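You operate a simulated robot arm through the tools that you are given. There is no shell and no other tool.

You run a simulated robot arm. Do the job below in one go: nothing can be reset, and whatever is moved stays where it is left.

## Task
Pack the grey crate on the grey bench top. At the end: the white cassette from the grey bench top is in the grey crate; the grey weight from the grey bench top is in the grey crate; the grey pin five is on the brown parts box; the grey rubbing block stands where the gold brass sleeve stood; the gold brass sleeve is on the black work tray; whatever was shut is shut again. Leave all else as you found it, and nothing knocked over.

The check looks at the end state, three seconds after you hand in, the way a careful person would. Anything else that was tipped, shoved, dropped, spilled or broken makes it a failure.

## Robot
A 6-joint arm with a two-finger parallel gripper, fixed in place. Base frame: the origin is at the foot of the arm, x ahead of it, y to its left, z up; the work surface is at about z = 0. Units: mm, degrees, N and s.
With the tool pointing down near the work surface it reaches from about 180 to 460 mm from the base axis. Its first joint turns from -70.0 to 70.0 degrees. Payload 1.9 kg.
The tool frame sits at the grasp point between the pads (the TCP): z along the fingers, y along the line on which they close. The tips reach 23 mm beyond it. Largest opening 94 mm; finger width 38, thickness 10; the body of the gripper, 54 by 96 mm, starts 39 mm behind the TCP.
Orientation is that of the tool frame in the base frame, as a unit quaternion [w, x, y, z]. With the fingers straight down and closing along the base's y, the tool's x points along the base's -x, its y along +y and its z along -z.

## Interface
- The arm moves only by the tool arm_command. Its argument "commands" is a list that holds one entry, the list of rows, each a list of 7 numbers: the shift along the base's x, y, z in units of 250 mm (1.0 is 250 mm), then the turn, a rotation vector about the base's x, y, z in units of 180 degrees (1.0 is 180 degrees), then the opening, from 0 (shut) to 1 (fully open). In form: [[[tx, ty, tz, ax, ay, az, grip], ...]]. A call has 1 to 20 rows; each row is the pose to reach, as a shift and turn from the pose commanded when the call began. A call with a number of a shift or a turn outside -1 to 1 is refused whole. Each row takes 0.2 s and may step no farther than 50 mm and 8.6 degrees from the row before; otherwise, or with a gripper value out of range, the whole call is refused. A pose out of reach is approached as far as the arm can. The call stops where the force on the tool passes 40 N (or 10 N more than at its start, if that is more) or the arm is blocked; 0.2 s more then pass. The fingers move at their own pace (about 108 mm/s each) and stop on an object; they squeeze with about 31 N. The grip force told is the motor's: it shows also when the fingers shut on nothing. Time passes only in rows, and 0.2 s behind the last, so rows that repeat a pose let the fingers close. It gives the time, the measured TCP pose, the force on the tool (base axes), the opening and the grip force at its end, in the units of the frame above (readings bear some noise), with the torque about the TCP (base axes, N m) and any sound that the robot's microphone picked up, and new pictures: "pictures" is both (left out), scene, wrist or none.
- Cameras (640 x 400 px; columns grow to the right, rows downward): "scene" is fixed at [60.3, 319.1, 417.8]; the picture's right is [-0.72, -0.70, 0.00], its down [-0.43, 0.44, -0.79] and it looks along [0.55, -0.57, -0.61] (base axes); focal length 214 px, centre (320, 200). "wrist" rides on the gripper at [86, 16, -75] in the tool frame; the picture's right is [-0.18, 0.98, 0.00], its down [-0.58, -0.11, -0.81] and it looks along [-0.79, -0.15, 0.59] (tool axes); focal length 243 px, centre (320, 200). There is no depth. A picture from a camera that has moved, and an enlarged one, comes with that camera's place and axes in the base frame and with its lens.
- close_up(camera, box): a new picture of the part [left, top, right, bottom] of that camera's present view, enlarged. It takes no simulated time.
- job_done(): hands the job in; it is judged then, once.

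Nothing tells you positions but the pictures and the camera data. Unless the task says otherwise, let go and move clear before handing in.

The tools are called after "Call:" as name(argument=value, ...) on one line, values as JSON. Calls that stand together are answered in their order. arm_command: Moves the arm, as the interface text tells. Its arguments: {"type":"object","properties":{"commands":{"type":"array"},"pictures":{"type":"string","enum":["both","scene","wrist","none"]}},"required":["commands"]} The other tools are called the same way: close_up (camera, box) takes an enlarged picture of a part of a camera's view; job_done () hands the job in.

At the start:

```text
time_s: 0.0
position: [275.9, -6.8, 390.1]
ee_rot: [0.001, 0.0, 1.0, 0.001]
force: [-0.6, -0.6, 0.4]
ft_torque: [0.0, -0.04, -0.01]
width: 94.0
finger_force: 0.0
```

scene: 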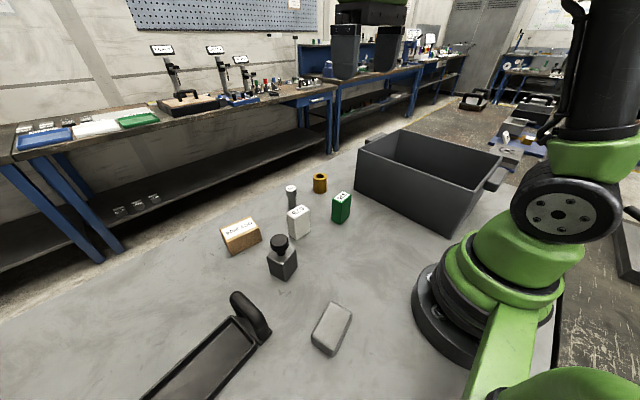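
wrist: 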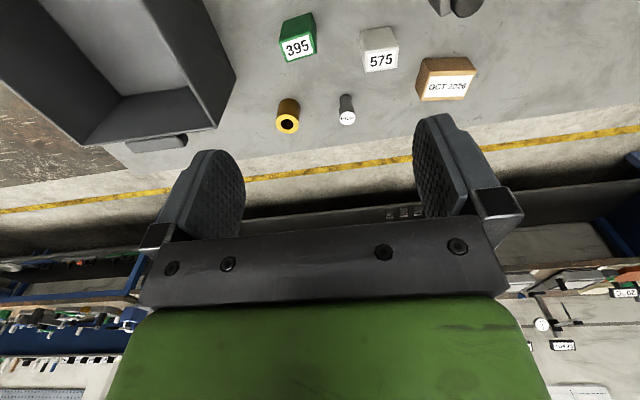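

I see the grey crate at the far right of the bench, and a row of small objects: brass sleeve, pin, white and green cassettes, brown box, weight, rubbing block and black tray. I'll take close-ups before moving anything.

Call:
close_up(camera="scene", box=[210, 160, 370, 260])

Call:
close_up(camera="scene", box=[130, 220, 370, 400])

Call:
close_up(camera="scene", box=[340, 110, 540, 240])

Call:
close_up(camera="wrist", box=[260, 0, 500, 150])

```text
4.00 times, centred on (290, 210) of scene
camera zoom: at [60.3, 319.1, 417.8], right [-0.72, -0.7, 0.0], down [-0.43, 0.44, -0.79], along [0.55, -0.57, -0.61], focal length 858 px, centre (440, 160)
```

zoom: 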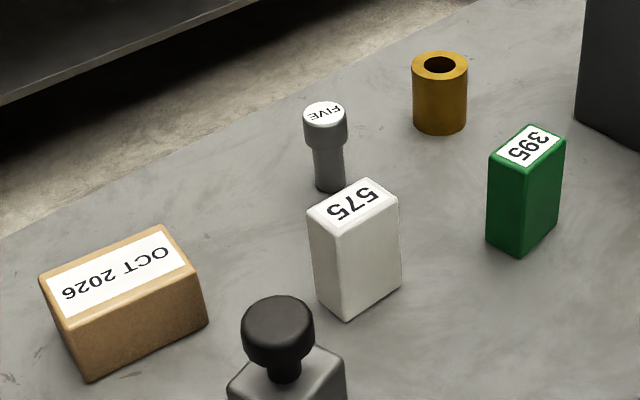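

```text
2.22 times, centred on (250, 310) of scene
camera zoom: at [60.3, 319.1, 417.8], right [-0.72, -0.7, 0.0], down [-0.43, 0.44, -0.79], along [0.55, -0.57, -0.61], focal length 477 px, centre (476, -44)
```

zoom: 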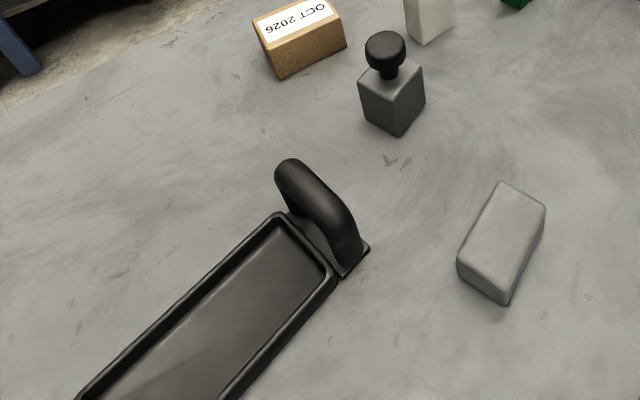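

```text
3.08 times, centred on (440, 175) of scene
camera zoom: at [60.3, 319.1, 417.8], right [-0.72, -0.7, 0.0], down [-0.43, 0.44, -0.79], along [0.55, -0.57, -0.61], focal length 660 px, centre (-49, 277)
```

zoom: 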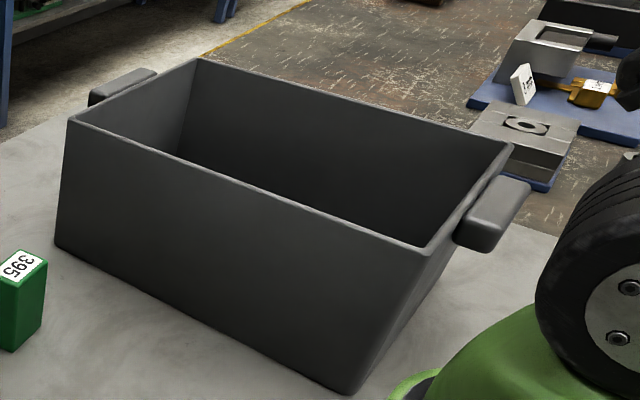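

```text
2.67 times, centred on (380, 75) of wrist
camera zoom: at [188.2, 9.9, 463.6], right [0.18, 0.98, 0.0], down [0.58, -0.11, 0.81], along [0.79, -0.15, -0.59], focal length 647 px, centre (160, 533)
```

zoom: 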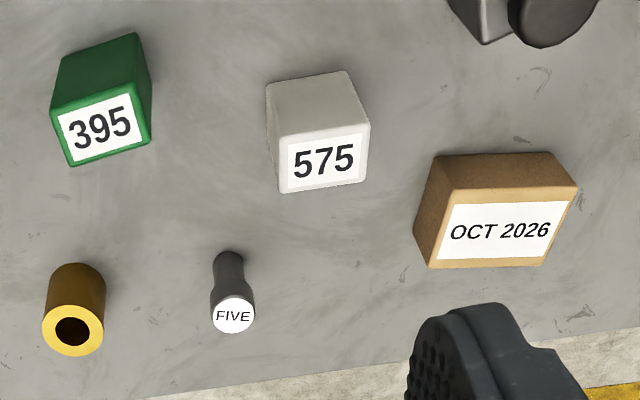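

The scene is clear: crate roughly at x 80–390, y −190…−435, about 145 mm tall and open. The white cassette is near (379, 66), the pin near (475, 8), the sleeve near (476, −113), the brown box near (457, 189), the weight near (305, 170), the rubbing block near (150, 190) and the tray near (275, 340). I'll hover above the white cassette to refine this.

Call:
arm_command(commands=[[[0.07, 0.05, -0.12, 0, 0, 0, 1], [0.14, 0.1, -0.25, 0, 0, 0, 1], [0.21, 0.15, -0.38, 0, 0, 0, 1], [0.28, 0.2, -0.51, 0, 0, 0, 1], [0.35, 0.25, -0.64, 0, 0, 0, 1], [0.412, 0.291, -0.76, 0, 0, 0, 1], [0.412, 0.291, -0.76, 0, 0, 0, 1]]])

```text
time_s: 1.6
position: [377.8, 65.4, 199.6]
ee_rot: [0.001, 0.001, 1.0, 0.002]
force: [0.4, -0.6, 0.0]
ft_torque: [0.01, 0.0, -0.01]
width: 94.1
finger_force: 0.2
camera wrist: at [290.8, 81.8, 273.0], right [0.18, 0.98, 0.0], down [0.58, -0.11, 0.81], along [0.79, -0.15, -0.59], focal length 243 px, centre (320, 200)
```

scene: 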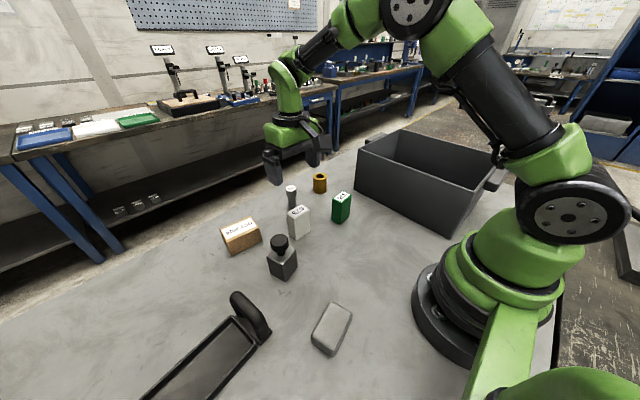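
wrist: 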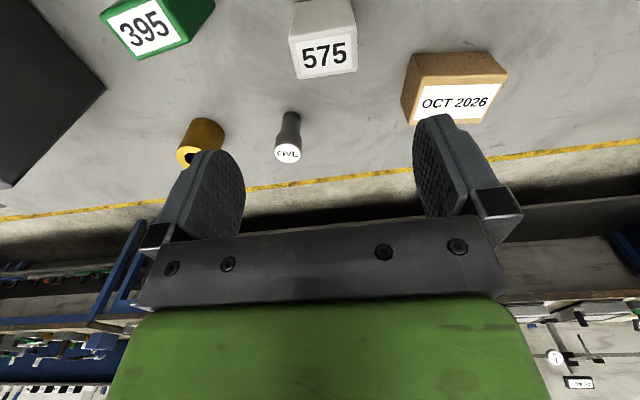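

The hover worked and the cassette sits beneath the gripper. I'll enlarge the wrist view to measure it.

Call:
close_up(camera="wrist", box=[240, 0, 400, 100])

Call:
close_up(camera="wrist", box=[160, 60, 320, 180])

Call:
close_up(camera="wrist", box=[380, 30, 540, 150])

```text
4.00 times, centred on (320, 50) of wrist
camera zoom: at [290.8, 81.8, 273.0], right [0.18, 0.98, 0.0], down [0.58, -0.11, 0.81], along [0.79, -0.15, -0.59], focal length 970 px, centre (320, 800)
```

zoom: 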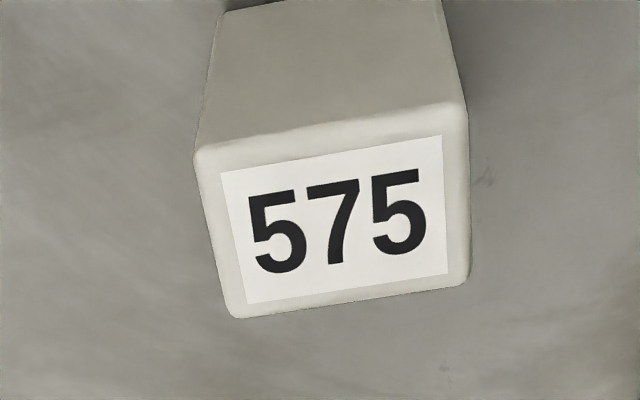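

```text
3.33 times, centred on (240, 120) of wrist
camera zoom: at [290.8, 81.8, 273.0], right [0.18, 0.98, 0.0], down [0.58, -0.11, 0.81], along [0.79, -0.15, -0.59], focal length 809 px, centre (587, 467)
```

zoom: 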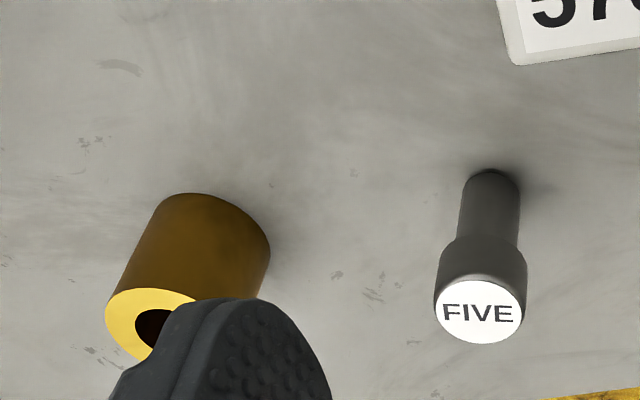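

```text
3.33 times, centred on (460, 90) of wrist
camera zoom: at [290.8, 81.8, 273.0], right [0.18, 0.98, 0.0], down [0.58, -0.11, 0.81], along [0.79, -0.15, -0.59], focal length 809 px, centre (-147, 567)
```

zoom: 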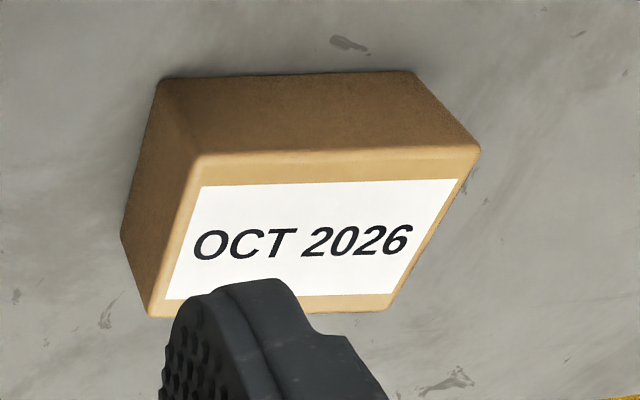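

The white cassette measures about 48 (y) × 30 (x) × 75 mm, centred near (373, 69). I'll descend, grip it across y and lift it slightly to check.

Call:
arm_command(commands=[[[-0.017, 0.016, -0.1, 0, 0, 0, 1], [-0.017, 0.016, -0.25, 0, 0, 0, 1], [-0.017, 0.016, -0.4, 0, 0, 0, 1], [-0.017, 0.016, -0.52, 0, 0, 0, 1], [-0.017, 0.016, -0.6, 0, 0, 0, 1], [-0.017, 0.016, -0.6, 0, 0, 0, 1]]])

```text
time_s: 3.0
position: [374.3, 69.0, 50.3]
ee_rot: [0.001, 0.0, 1.0, 0.001]
force: [0.7, 0.0, 0.9]
ft_torque: [0.01, -0.02, -0.01]
width: 94.4
finger_force: 0.0
camera wrist: at [287.2, 85.2, 123.6], right [0.18, 0.98, 0.0], down [0.58, -0.11, 0.81], along [0.79, -0.15, -0.59], focal length 243 px, centre (320, 200)
```

scene: 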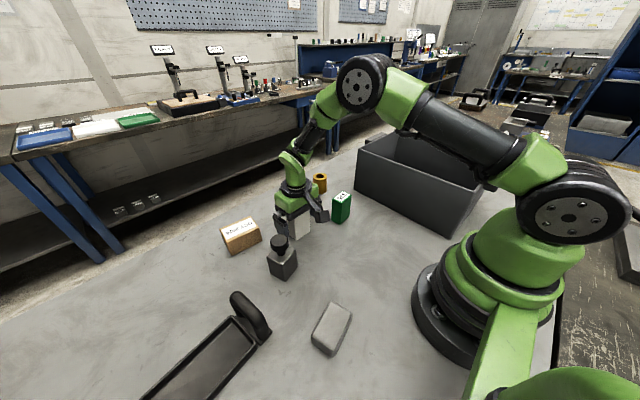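
wrist: 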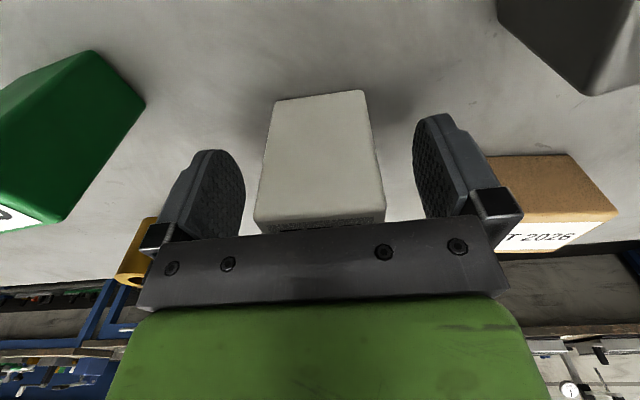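

The cassette is centred between the pads. I'll close on it and lift.

Call:
arm_command(commands=[[[0, 0, 0, 0, 0, 0, 0.3], [0, 0, 0, 0, 0, 0, 0.3], [0, 0, 0, 0, 0, 0, 0.3], [0, 0, 0, 0, 0, 0, 0.3], [0, 0, 0.04, 0, 0, 0, 0.3], [0, 0, 0.12, 0, 0, 0, 0.3], [0, 0, 0.12, 0, 0, 0, 0.3]]])

```text
time_s: 4.6
position: [374.8, 68.2, 80.9]
ee_rot: [0.0, 0.001, 1.0, 0.001]
force: [0.1, -0.3, -1.9]
ft_torque: [-0.02, -0.01, 0.01]
width: 49.8
finger_force: 31.3
camera wrist: at [286.6, 85.6, 154.6], right [0.18, 0.98, 0.0], down [0.58, -0.11, 0.81], along [0.79, -0.15, -0.59], focal length 243 px, centre (320, 200)
```

scene: 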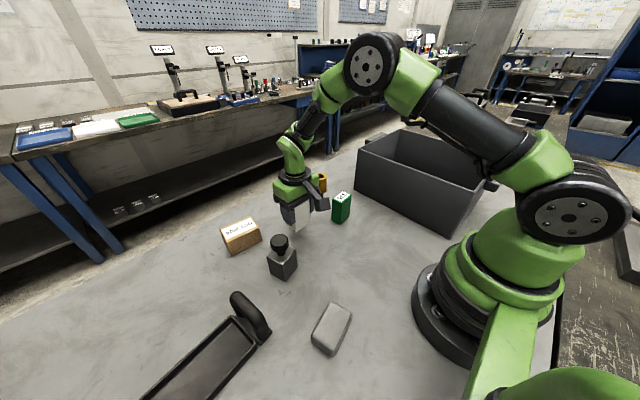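
wrist: 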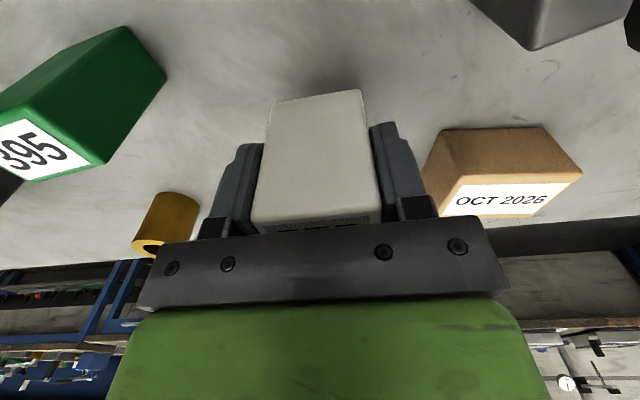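

The cassette is held firmly (49.8 mm, about 2 N). I'll raise it clear of the crate rim and travel toward the crate.

Call:
arm_command(commands=[[[0, 0, 0.16, 0, 0, 0, 0.3], [0, 0, 0.34, 0, 0, 0, 0.3], [0, 0, 0.52, 0, 0, 0, 0.3], [0, -0.02, 0.7, 0, 0, 0, 0.3], [-0.03, -0.15, 0.74, 0, 0, 0, 0.3], [-0.06, -0.3, 0.74, 0, 0, 0, 0.3], [-0.09, -0.45, 0.74, 0, 0, 0, 0.3], [-0.12, -0.6, 0.74, 0, 0, 0, 0.3], [-0.16, -0.75, 0.74, 0, 0, 0, 0.3], [-0.2, -0.88, 0.74, 0, 0, 0, 0.3], [-0.22, -0.98, 0.74, 0, 0, 0, 0.3], [-0.22, -0.98, 0.74, 0, 0, 0, 0.3]]])

```text
time_s: 7.2
position: [319.6, -175.5, 264.2]
ee_rot: [0.0, 0.001, 1.0, 0.001]
force: [-0.9, 0.1, -1.5]
ft_torque: [-0.01, -0.01, 0.02]
width: 50.1
finger_force: 30.8
camera wrist: at [231.7, -159.4, 337.9], right [0.18, 0.98, 0.0], down [0.58, -0.11, 0.81], along [0.79, -0.15, -0.59], focal length 243 px, centre (320, 200)
```

scene: 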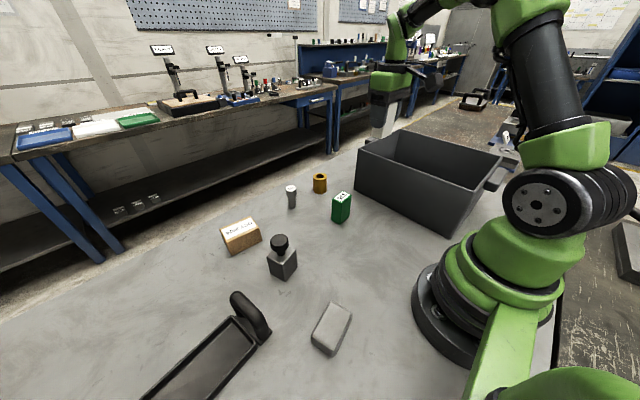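
wrist: 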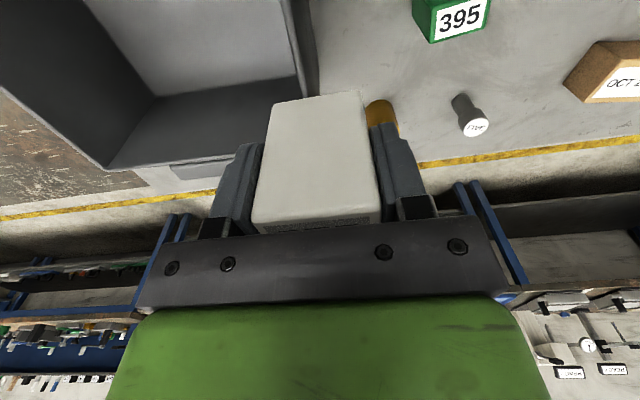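

I'm beside the crate at z≈264. I'll look closely at its rim and floor before choosing the drop spot.

Call:
close_up(camera="wrist", box=[0, 0, 340, 212])

Call:
close_up(camera="scene", box=[340, 60, 540, 240])

```text
1.88 times, centred on (170, 106) of wrist
camera zoom: at [231.7, -159.4, 337.9], right [0.18, 0.98, 0.0], down [0.58, -0.11, 0.81], along [0.79, -0.15, -0.59], focal length 457 px, centre (602, 377)
```

zoom: 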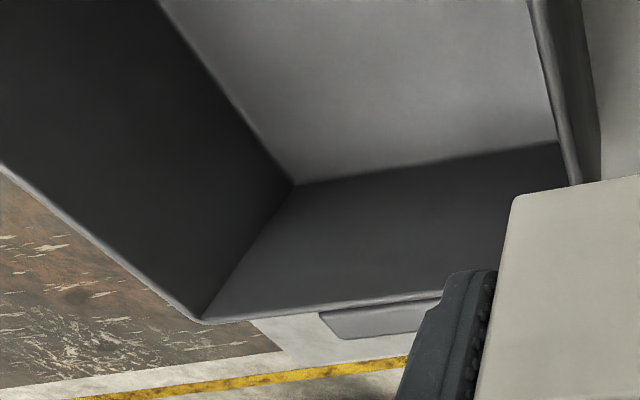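

```text
2.22 times, centred on (440, 150) of scene
camera zoom: at [60.3, 319.1, 417.8], right [-0.72, -0.7, 0.0], down [-0.43, 0.44, -0.79], along [0.55, -0.57, -0.61], focal length 477 px, centre (53, 311)
```

zoom: 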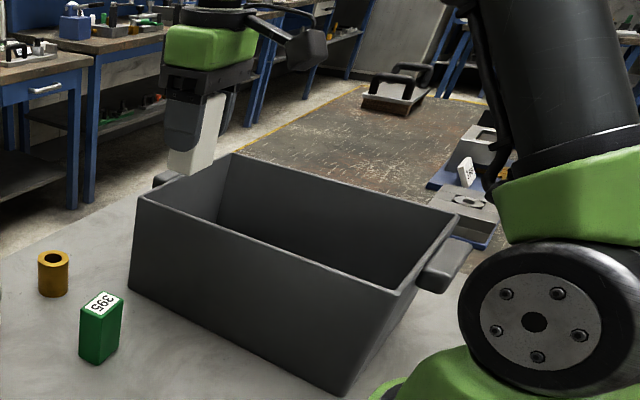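

The crate interior spans about x 85–382, y −195…−428, with its floor at z≈4. I'll move over (305, −295) and descend most of the way.

Call:
arm_command(commands=[[[-0.015, -0.12, 0, 0, 0, 0, 0.3], [-0.03, -0.24, 0, 0, 0, 0, 0.3], [-0.045, -0.36, 0, 0, 0, 0, 0.3], [-0.058, -0.478, 0, 0, 0, 0, 0.3], [-0.058, -0.478, 0, 0, 0, 0, 0.3], [-0.058, -0.478, -0.15, 0, 0, 0, 0.3], [-0.058, -0.478, -0.3, 0, 0, 0, 0.3], [-0.058, -0.478, -0.45, 0, 0, 0, 0.3], [-0.058, -0.478, -0.6, 0, 0, 0, 0.3], [-0.058, -0.478, -0.7, 0, 0, 0, 0.3], [-0.058, -0.478, -0.76, 0, 0, 0, 0.3], [-0.058, -0.478, -0.8, 0, 0, 0, 0.3], [-0.058, -0.478, -0.8, 0, 0, 0, 0.3]]])

```text
time_s: 10.0
position: [304.5, -294.0, 63.7]
ee_rot: [0.001, 0.0, 1.0, 0.001]
force: [0.1, 0.0, -1.0]
ft_torque: [-0.01, -0.02, 0.0]
width: 49.5
finger_force: 31.2
camera wrist: at [216.5, -277.3, 138.2], right [0.18, 0.98, 0.0], down [0.58, -0.11, 0.81], along [0.79, -0.15, -0.59], focal length 243 px, centre (320, 200)
```

scene: 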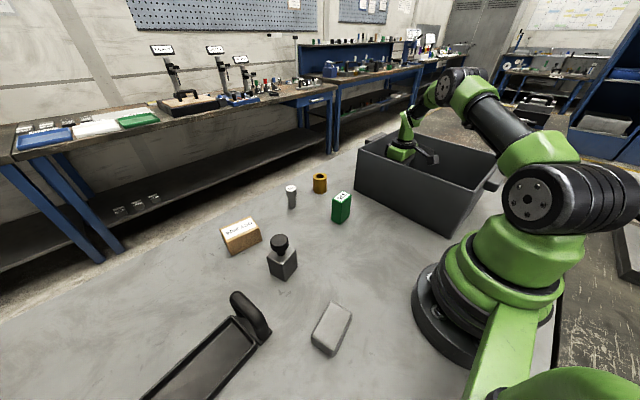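
wrist: 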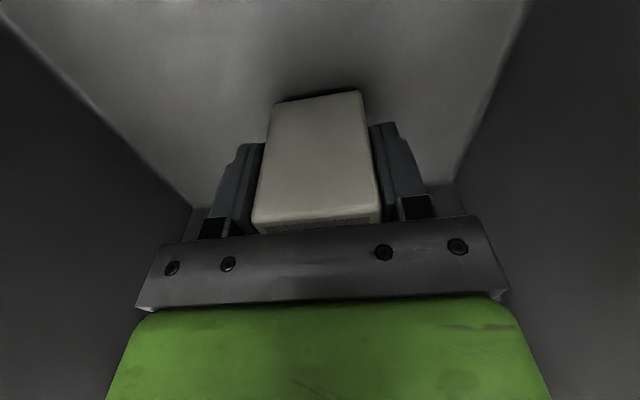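

The cassette is inside the crate, just above the floor. I'll lower it gently and watch the force.

Call:
arm_command(commands=[[[0, 0, -0.008, 0, 0, 0, 0.3], [0, 0, -0.016, 0, 0, 0, 0.3], [0, 0, -0.022, 0, 0, 0, 0.3], [0, 0, -0.026, 0, 0, 0, 0.3], [0, 0, -0.026, 0, 0, 0, 0.3]]], pictures="none")

```text
time_s: 11.2
position: [305.7, -295.0, 59.9]
ee_rot: [0.001, -0.001, 1.0, 0.001]
force: [-0.4, 0.1, -1.9]
ft_torque: [-0.01, 0.0, 0.0]
width: 50.0
finger_force: 31.1
```

Call:
arm_command(commands=[[[0, 0, -0.004, 0, 0, 0, 0.3], [0, 0, -0.008, 0, 0, 0, 0.3], [0, 0, -0.008, 0, 0, 0, 0.3]]], pictures="none")

```text
time_s: 12.0
position: [305.6, -294.2, 56.3]
ee_rot: [0.001, 0.001, 1.0, 0.002]
force: [-0.7, 0.0, -1.1]
ft_torque: [0.01, -0.01, 0.0]
width: 49.6
finger_force: 31.4
```

Still no contact, so I'll keep lowering a little at a time.

Call:
arm_command(commands=[[[0, 0, -0.004, 0, 0, 0, 0.3], [0, 0, -0.008, 0, 0, 0, 0.3], [0, 0, -0.008, 0, 0, 0, 0.3]]], pictures="wrist")

```text
time_s: 12.8
position: [305.9, -294.2, 55.7]
ee_rot: [0.002, 0.001, 1.0, -0.001]
force: [-0.2, 0.2, 25.6]
ft_torque: [0.16, -0.04, -0.06]
width: 49.8
finger_force: 31.3
camera wrist: at [218.1, -278.7, 128.6], right [0.18, 0.98, 0.0], down [0.58, -0.11, 0.81], along [0.8, -0.15, -0.59], focal length 243 px, centre (320, 200)
```

wrist: 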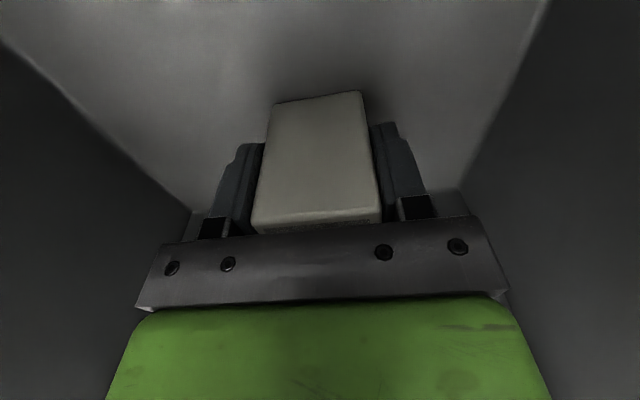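

Contact with the crate floor at TCP z≈55. I'll ease off slightly, release, and rise straight up.

Call:
arm_command(commands=[[[0, 0, 0.003, 0, 0, 0, 0.3], [0, 0, 0.003, 0, 0, 0, 0.45], [0, 0, 0.003, 0, 0, 0, 0.6], [0, 0, 0.003, 0, 0, 0, 0.75], [0, 0, 0.003, 0, 0, 0, 0.75], [0, 0, 0.08, 0, 0, 0, 0.75], [0, 0, 0.2, 0, 0, 0, 0.75], [0, 0, 0.36, 0, 0, 0, 0.75], [0, 0, 0.54, 0, 0, 0, 0.75], [0, 0, 0.72, 0, 0, 0, 0.75], [0, 0, 0.84, 0, 0, 0, 0.75], [0, 0, 0.84, 0, 0, 0, 0.75]]])

```text
time_s: 15.4
position: [306.3, -292.8, 264.2]
ee_rot: [0.001, 0.0, 1.0, 0.002]
force: [0.2, -0.2, 0.3]
ft_torque: [0.0, -0.03, 0.0]
width: 70.7
finger_force: 0.1
camera wrist: at [217.5, -277.0, 337.4], right [0.18, 0.98, 0.0], down [0.58, -0.11, 0.81], along [0.79, -0.15, -0.59], focal length 243 px, centre (320, 200)
```

scene: 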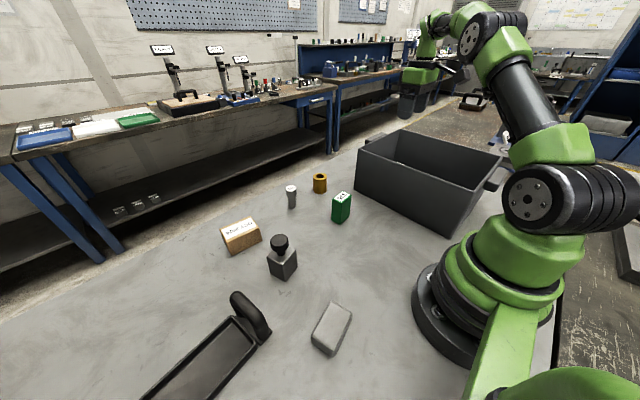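
wrist: 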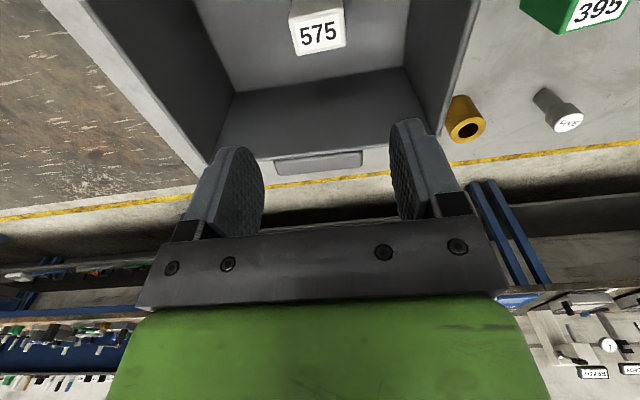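

The white cassette stands upright in the crate. Next is the grey weight, so I'll travel back across at safe height.

Call:
arm_command(commands=[[[0, 0.14, 0, 0, 0, 0, 0.9], [0, 0.3, 0, 0, 0, 0, 0.9], [0, 0.46, 0, 0, 0, 0, 1], [0, 0.62, 0, 0, 0, 0, 1], [0, 0.78, 0, 0, 0, 0, 1], [0, 0.96, 0, 0, 0, 0, 1]]], pictures="none")

Call:
arm_command(commands=[[[0, 0.16, 0, 0, 0, 0, 1], [0, 0.32, 0, 0, 0, 0, 1], [0, 0.48, 0, 0, 0, 0, 1], [0, 0.64, 0, 0, 0, 0, 1], [0, 0.8, 0, 0, 0, 0, 1], [0, 0.88, 0, 0, 0, 0, 1], [0, 0.88, 0, 0, 0, 0, 1]]])

```text
time_s: 16.8
position: [303.3, -54.4, 264.8]
ee_rot: [0.001, 0.001, 1.0, 0.001]
force: [-0.5, 0.1, 0.0]
ft_torque: [-0.01, -0.01, 0.0]
width: 94.4
finger_force: 0.2
```

```text
time_s: 18.4
position: [306.9, 165.6, 264.0]
ee_rot: [0.001, 0.001, 1.0, 0.0]
force: [-0.9, 0.5, 0.2]
ft_torque: [0.0, 0.01, 0.0]
width: 94.2
finger_force: 0.0
camera wrist: at [219.3, 182.5, 337.4], right [0.19, 0.98, 0.0], down [0.58, -0.11, 0.81], along [0.79, -0.15, -0.59], focal length 243 px, centre (320, 200)
```

scene: 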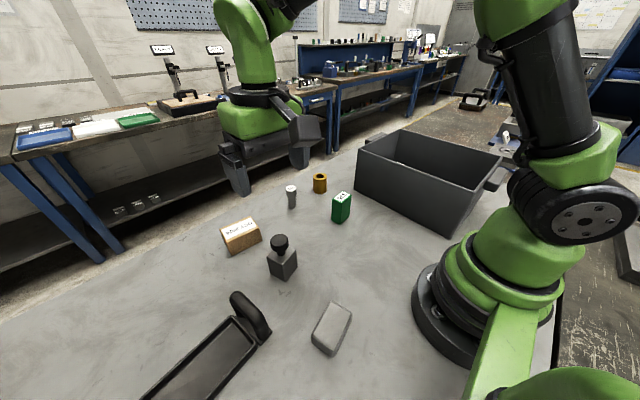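
wrist: 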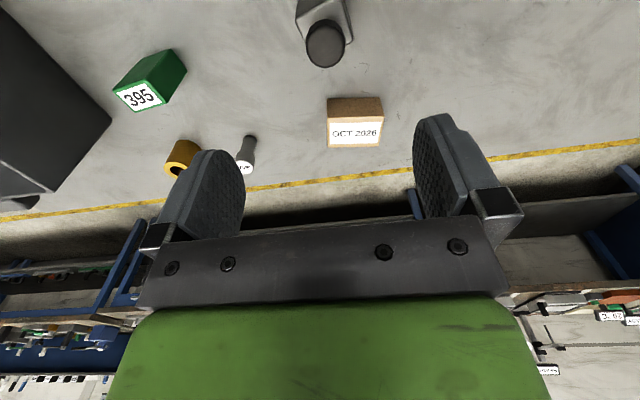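

Call:
close_up(camera="wrist", box=[240, 0, 400, 100])

Call:
close_up(camera="scene", box=[230, 220, 326, 290])

Call:
close_up(camera="wrist", box=[300, 80, 420, 160])

Call:
close_up(camera="wrist", box=[100, 110, 270, 200])

```text
4.00 times, centred on (320, 50) of wrist
camera zoom: at [219.3, 182.5, 337.4], right [0.19, 0.98, 0.0], down [0.58, -0.11, 0.81], along [0.79, -0.15, -0.59], focal length 970 px, centre (320, 800)
```

zoom: 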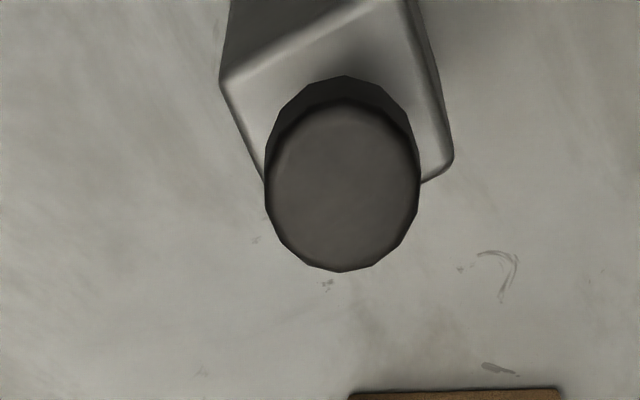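

```text
5.71 times, centred on (278, 255) of scene
camera zoom: at [60.3, 319.1, 417.8], right [-0.72, -0.7, 0.0], down [-0.43, 0.44, -0.79], along [0.55, -0.57, -0.61], focal length 1226 px, centre (560, -114)
```

zoom: 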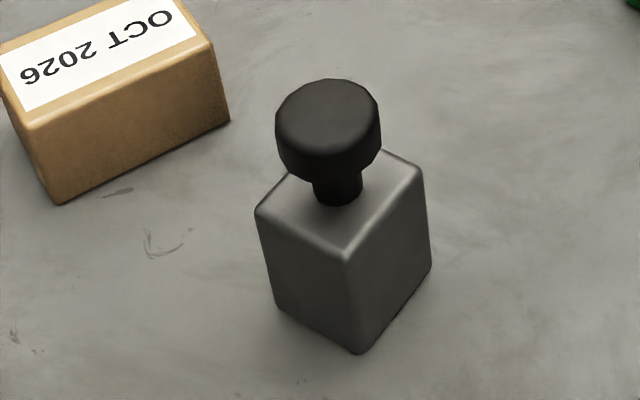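

```text
5.00 times, centred on (360, 120) of wrist
camera zoom: at [219.3, 182.5, 337.4], right [0.19, 0.98, 0.0], down [0.58, -0.11, 0.81], along [0.79, -0.15, -0.59], focal length 1213 px, centre (120, 600)
```

zoom: 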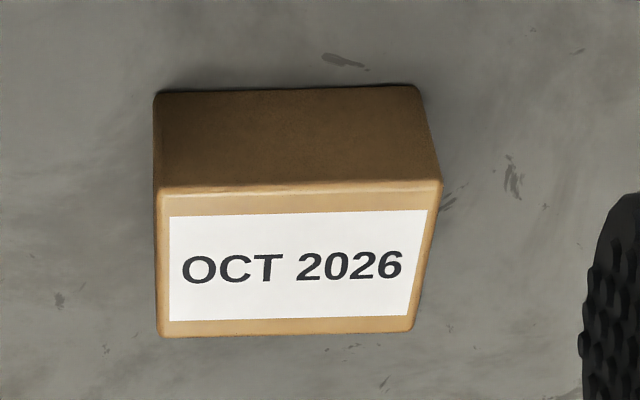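

```text
3.76 times, centred on (185, 155) of wrist
camera zoom: at [219.3, 182.5, 337.4], right [0.19, 0.98, 0.0], down [0.58, -0.11, 0.81], along [0.79, -0.15, -0.59], focal length 913 px, centre (828, 369)
```

zoom: 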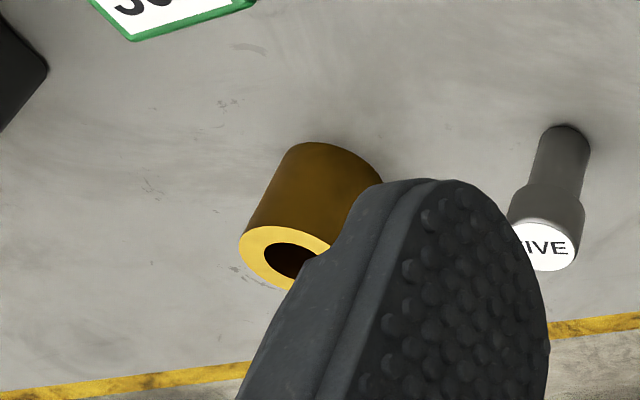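

The weight's body is about 40 mm square with a round black knob (about 36 mm across, roughly z 82–100) centred near (312, 170). I'll descend around the knob and check before closing.

Call:
arm_command(commands=[[[0.022, 0.019, -0.1, 0, 0, 0, 1], [0.022, 0.019, -0.25, 0, 0, 0, 1], [0.022, 0.019, -0.4, 0, 0, 0, 1], [0.022, 0.019, -0.54, 0, 0, 0, 1], [0.022, 0.019, -0.64, 0, 0, 0, 1], [0.022, 0.019, -0.69, 0, 0, 0, 1], [0.022, 0.019, -0.69, 0, 0, 0, 1]]])

```text
time_s: 20.0
position: [311.4, 170.6, 92.4]
ee_rot: [0.001, 0.001, 1.0, 0.001]
force: [-0.3, 0.4, 0.2]
ft_torque: [0.01, 0.01, -0.01]
width: 93.9
finger_force: 0.1
camera wrist: at [223.1, 187.4, 165.5], right [0.19, 0.98, 0.0], down [0.58, -0.11, 0.81], along [0.79, -0.15, -0.59], focal length 243 px, centre (320, 200)
```

scene: 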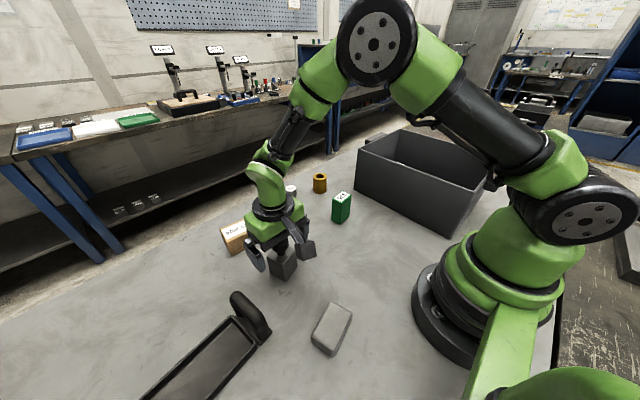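
wrist: 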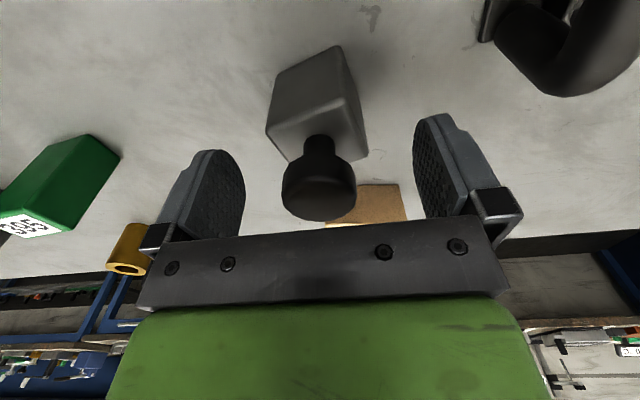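

The knob is centred between the pads. I'll lower 2 mm, close and lift slightly.

Call:
arm_command(commands=[[[0, 0, -0.008, 0, 0, 0, 1], [0, 0, -0.008, 0, 0, 0, 0.2], [0, 0, -0.008, 0, 0, 0, 0.2], [0, 0, -0.008, 0, 0, 0, 0.2], [0, 0, -0.008, 0, 0, 0, 0.2], [0, 0, 0.02, 0, 0, 0, 0.2], [0, 0, 0.06, 0, 0, 0, 0.2], [0, 0, 0.06, 0, 0, 0, 0.2]]])

```text
time_s: 21.8
position: [310.3, 170.5, 107.7]
ee_rot: [0.0, 0.0, 1.0, 0.001]
force: [0.8, 0.0, -9.9]
ft_torque: [0.04, 0.03, 0.01]
width: 35.1
finger_force: 31.1
camera wrist: at [223.0, 186.7, 180.6], right [0.18, 0.98, 0.0], down [0.58, -0.11, 0.81], along [0.79, -0.15, -0.59], focal length 243 px, centre (320, 200)
```

scene: 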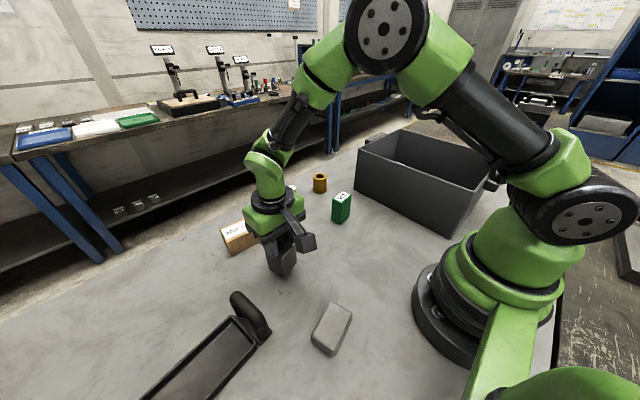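
wrist: 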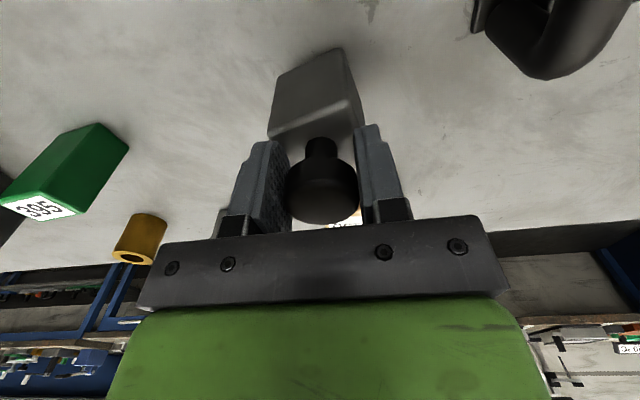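

The weight is held by its knob (about 1 kg). I'll lift it high and carry it steadily to the crate.

Call:
arm_command(commands=[[[0, 0, 0.1, 0, 0, 0, 0.2], [0, 0, 0.22, 0, 0, 0, 0.2], [0, 0, 0.36, 0, 0, 0, 0.2], [0, 0, 0.5, 0, 0, 0, 0.2], [0, 0, 0.62, 0, 0, 0, 0.2], [0, -0.02, 0.72, 0, 0, 0, 0.2], [-0.02, -0.1, 0.75, 0, 0, 0, 0.2], [-0.04, -0.22, 0.75, 0, 0, 0, 0.2], [-0.06, -0.36, 0.75, 0, 0, 0, 0.2], [-0.08, -0.5, 0.75, 0, 0, 0, 0.2], [-0.1, -0.64, 0.75, 0, 0, 0, 0.2], [-0.12, -0.78, 0.75, 0, 0, 0, 0.2], [-0.14, -0.92, 0.75, 0, 0, 0, 0.2], [-0.14, -0.96, 0.75, 0, 0, 0, 0.2]]], pictures="wrist")

```text
time_s: 24.8
position: [276.3, -70.5, 292.9]
ee_rot: [0.001, 0.001, 1.0, 0.001]
force: [-0.5, -0.2, -9.0]
ft_torque: [-0.01, 0.04, -0.03]
width: 35.4
finger_force: 31.6
camera wrist: at [188.3, -54.0, 367.3], right [0.18, 0.98, 0.0], down [0.58, -0.11, 0.81], along [0.79, -0.15, -0.59], focal length 243 px, centre (320, 200)
```

wrist: 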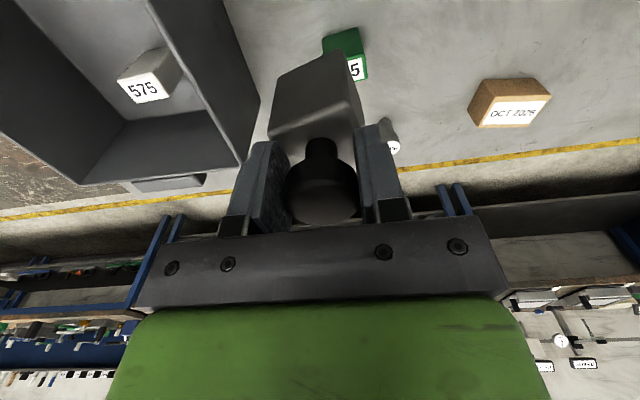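

Call:
arm_command(commands=[[[-0.03, -0.12, 0, 0, 0, 0, 0.2], [-0.06, -0.26, 0, 0, 0, 0, 0.2], [-0.09, -0.4, 0, 0, 0, 0, 0.2], [-0.12, -0.54, 0, 0, 0, 0, 0.2], [-0.15, -0.68, 0, 0, 0, 0, 0.2], [-0.18, -0.81, 0, 0, 0, 0, 0.2], [-0.205, -0.9, 0, 0, 0, 0, 0.2], [-0.205, -0.918, 0, 0, 0, 0, 0.2], [-0.205, -0.918, 0, 0, 0, 0, 0.2]]])

```text
time_s: 26.8
position: [224.6, -297.1, 293.9]
ee_rot: [0.0, 0.0, 1.0, 0.001]
force: [0.0, -0.4, -9.1]
ft_torque: [0.0, 0.06, -0.01]
width: 35.2
finger_force: 31.4
camera wrist: at [136.7, -281.9, 367.9], right [0.18, 0.98, 0.0], down [0.58, -0.11, 0.81], along [0.79, -0.15, -0.59], focal length 243 px, centre (320, 200)
```

scene: 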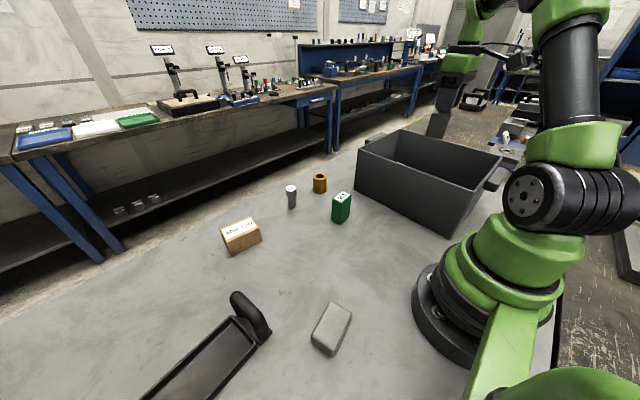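
wrist: 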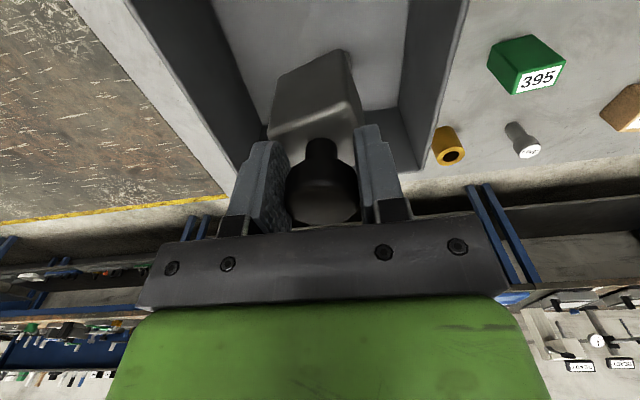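

I'm over the crate with the weight. I'll descend to about 6 mm above the floor.

Call:
arm_command(commands=[[[0, 0, -0.1, 0, 0, 0, 0.2], [0, 0, -0.24, 0, 0, 0, 0.2], [0, 0, -0.38, 0, 0, 0, 0.2], [0, 0, -0.52, 0, 0, 0, 0.2], [0, 0, -0.64, 0, 0, 0, 0.2], [0, 0, -0.72, 0, 0, 0, 0.2], [0, 0, -0.765, 0, 0, 0, 0.2], [0, 0, -0.765, 0, 0, 0, 0.2]]])

```text
time_s: 28.6
position: [223.8, -297.8, 103.1]
ee_rot: [0.001, 0.001, 1.0, 0.002]
force: [-0.5, -0.7, -10.3]
ft_torque: [0.02, 0.07, -0.02]
width: 35.3
finger_force: 31.2
camera wrist: at [136.3, -282.3, 176.5], right [0.18, 0.98, 0.0], down [0.58, -0.11, 0.81], along [0.79, -0.15, -0.59], focal length 243 px, centre (320, 200)
```

scene: 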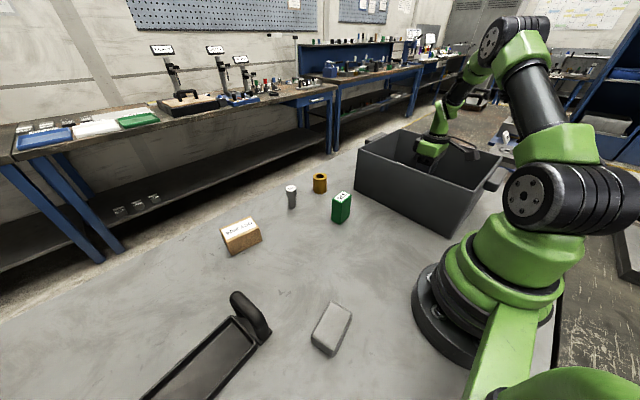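
wrist: 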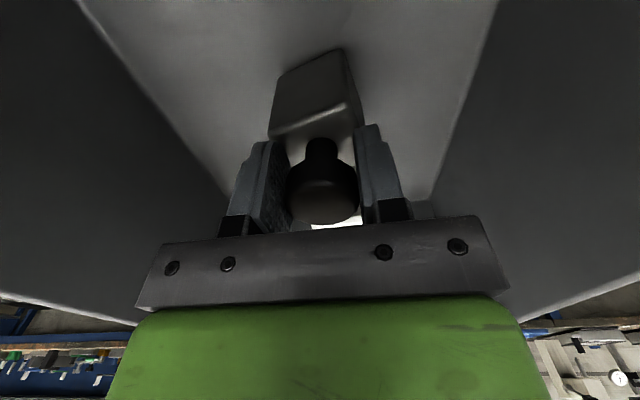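

The weight hangs straight, just above the floor. I'll lower it gently until it touches.

Call:
arm_command(commands=[[[0, 0, -0.01, 0, 0, 0, 0.2], [0, 0, -0.02, 0, 0, 0, 0.2], [0, 0, -0.024, 0, 0, 0, 0.2], [0, 0, -0.024, 0, 0, 0, 0.2]]], pictures="none")

```text
time_s: 29.6
position: [223.6, -298.8, 97.6]
ee_rot: [0.0, 0.0, 1.0, 0.001]
force: [-0.2, 0.8, -9.9]
ft_torque: [0.02, 0.01, -0.01]
width: 35.0
finger_force: 30.6
```

Call:
arm_command(commands=[[[0, 0, -0.004, 0, 0, 0, 0.2], [0, 0, -0.008, 0, 0, 0, 0.2], [0, 0, -0.008, 0, 0, 0, 0.2]]], pictures="none")

```text
time_s: 30.4
position: [223.2, -299.5, 96.6]
ee_rot: [0.001, 0.001, 1.0, 0.001]
force: [-5.7, 7.6, 14.7]
ft_torque: [0.2, 0.39, -0.02]
width: 35.2
finger_force: 31.1
```

The weight touches the floor. I'll ease off, release, and rise straight up.

Call:
arm_command(commands=[[[0, 0, 0.002, 0, 0, 0, 0.2], [0, 0, 0.002, 0, 0, 0, 0.45], [0, 0, 0.002, 0, 0, 0, 0.7], [0, 0, 0.002, 0, 0, 0, 0.85], [0, 0, 0.002, 0, 0, 0, 0.85], [0, 0, 0.06, 0, 0, 0, 0.85], [0, 0, 0.2, 0, 0, 0, 0.85], [0, 0, 0.38, 0, 0, 0, 0.85], [0, 0, 0.56, 0, 0, 0, 0.85], [0, 0, 0.72, 0, 0, 0, 0.85], [0, 0, 0.72, 0, 0, 0, 0.85]]])

```text
time_s: 32.8
position: [224.5, -299.8, 274.2]
ee_rot: [0.0, -0.001, 1.0, 0.001]
force: [0.5, -0.7, 0.7]
ft_torque: [0.0, 0.0, -0.02]
width: 79.8
finger_force: 0.1
camera wrist: at [136.8, -283.5, 347.2], right [0.18, 0.98, 0.0], down [0.58, -0.11, 0.81], along [0.79, -0.15, -0.59], focal length 243 px, centre (320, 200)
```

scene: 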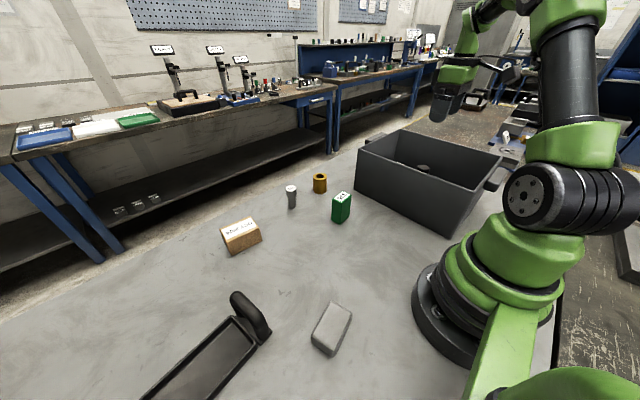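
wrist: 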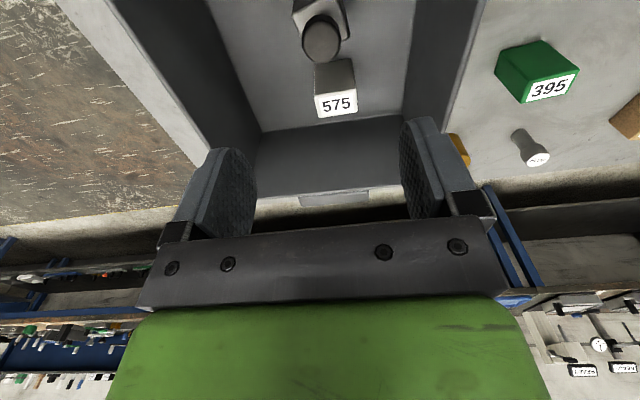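

Both crate items stand upright in the crate. Next is the pin near (475, 8). That is beyond tool-down reach, so I'll approach with the fingers tilted outward about 20°, which keeps the closing line level.

Call:
arm_command(commands=[[[0.04, 0.1, 0, 0, 0, 0, 0.9], [0.1, 0.25, 0, 0, 0, 0, 1], [0.17, 0.42, 0, 0, 0, 0, 1], [0.24, 0.59, 0, 0, 0, 0, 1], [0.31, 0.76, 0, 0, 0, 0, 1], [0.38, 0.9, 0, 0, 0, 0, 1], [0.42, 0.96, 0, 0, 0, 0, 1]]], pictures="none")

Call:
arm_command(commands=[[[0.1, 0.07, -0.05, 0, -0.03, 0, 1], [0.2, 0.14, -0.12, 0, -0.06, 0, 1], [0.3, 0.21, -0.2, 0, -0.09, 0, 1], [0.4, 0.274, -0.28, 0, -0.1111, 0, 1], [0.4, 0.274, -0.28, 0, -0.1111, 0, 1]]])

```text
time_s: 34.4
position: [329.9, -58.0, 275.2]
ee_rot: [0.001, 0.0, 1.0, 0.001]
force: [-0.5, -0.4, 0.5]
ft_torque: [0.0, -0.05, 0.01]
width: 94.2
finger_force: 0.0
```

```text
time_s: 35.6
position: [429.8, 9.7, 204.3]
ee_rot: [0.174, 0.002, 0.985, 0.0]
force: [0.8, 0.3, 0.3]
ft_torque: [0.01, 0.0, 0.0]
width: 94.4
finger_force: 0.1
camera wrist: at [321.2, 26.3, 244.0], right [0.17, 0.98, 0.07], down [0.27, -0.11, 0.96], along [0.95, -0.15, -0.28], focal length 243 px, centre (320, 200)
```

scene: 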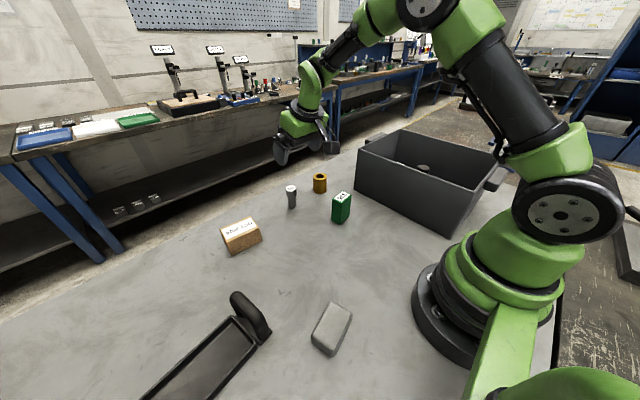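
wrist: 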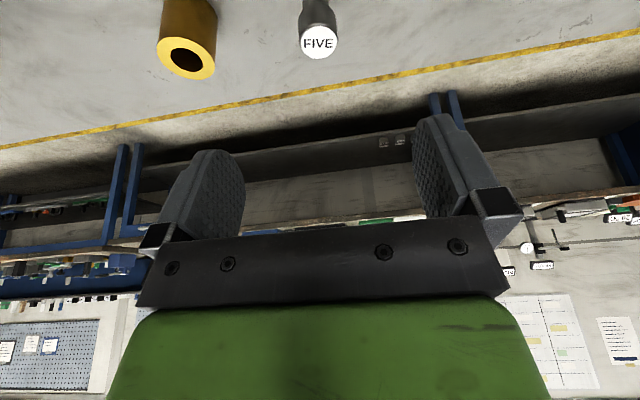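

The tilt works as intended. I'll zoom on the pin and sleeve from here to refine their positions.

Call:
close_up(camera="wrist", box=[140, 0, 360, 100])

Call:
close_up(camera="scene", box=[270, 160, 366, 220])

```text
2.91 times, centred on (250, 50) of wrist
camera zoom: at [321.2, 26.3, 244.0], right [0.17, 0.98, 0.07], down [0.27, -0.11, 0.96], along [0.95, -0.15, -0.28], focal length 706 px, centre (524, 636)
```

zoom: 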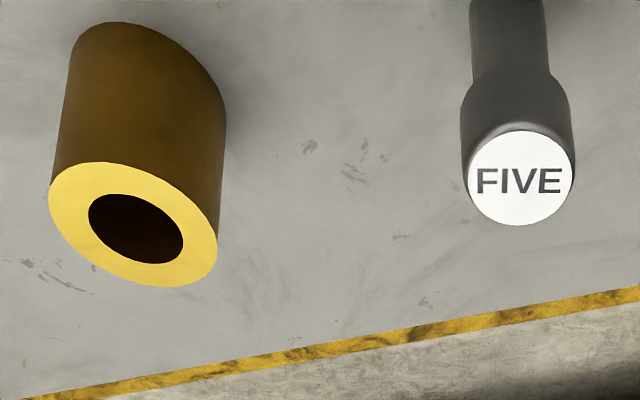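

```text
6.67 times, centred on (318, 190) of scene
camera zoom: at [60.3, 319.1, 417.8], right [-0.72, -0.7, 0.0], down [-0.43, 0.44, -0.79], along [0.55, -0.57, -0.61], focal length 1430 px, centre (333, 267)
```

zoom: 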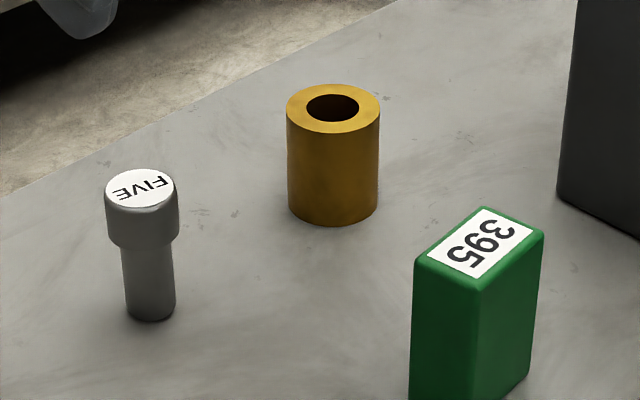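

The pin is near (472, 10), about 66 mm tall with a head roughly 32 mm across. I'll go above it, descend with the 20° tilt, and check that the arm actually reaches.

Call:
arm_command(commands=[[[0.06, 0.001, -0.1, 0, 0, 0, 1], [0.12, 0.001, -0.2, 0, 0, 0, 1], [0.17, 0.001, -0.297, 0, 0, 0, 1], [0.17, 0.001, -0.4, 0, 0, 0, 1], [0.17, 0.001, -0.4, 0, 0, 0, 1]]])

```text
time_s: 36.8
position: [471.8, 9.3, 104.7]
ee_rot: [0.174, 0.001, 0.985, 0.001]
force: [0.5, -0.7, 1.3]
ft_torque: [0.03, 0.03, -0.02]
width: 93.9
finger_force: 0.1
camera wrist: at [364.6, 25.8, 143.6], right [0.17, 0.98, 0.07], down [0.27, -0.11, 0.96], along [0.95, -0.15, -0.28], focal length 243 px, centre (320, 200)
```

scene: 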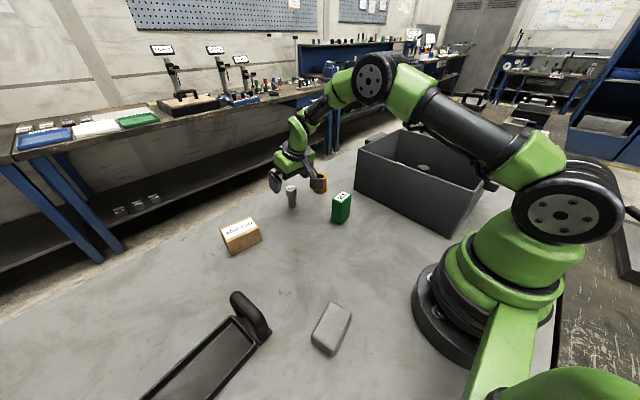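
wrist: 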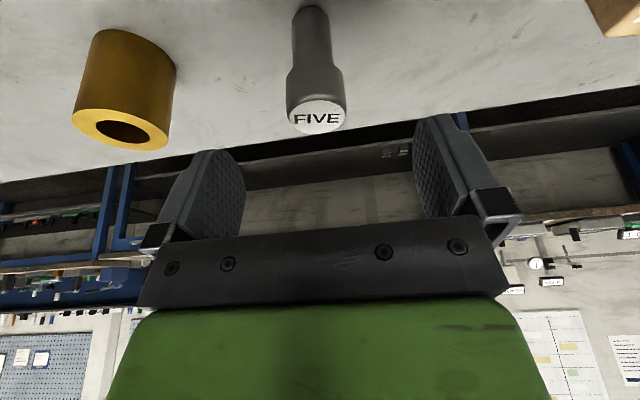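

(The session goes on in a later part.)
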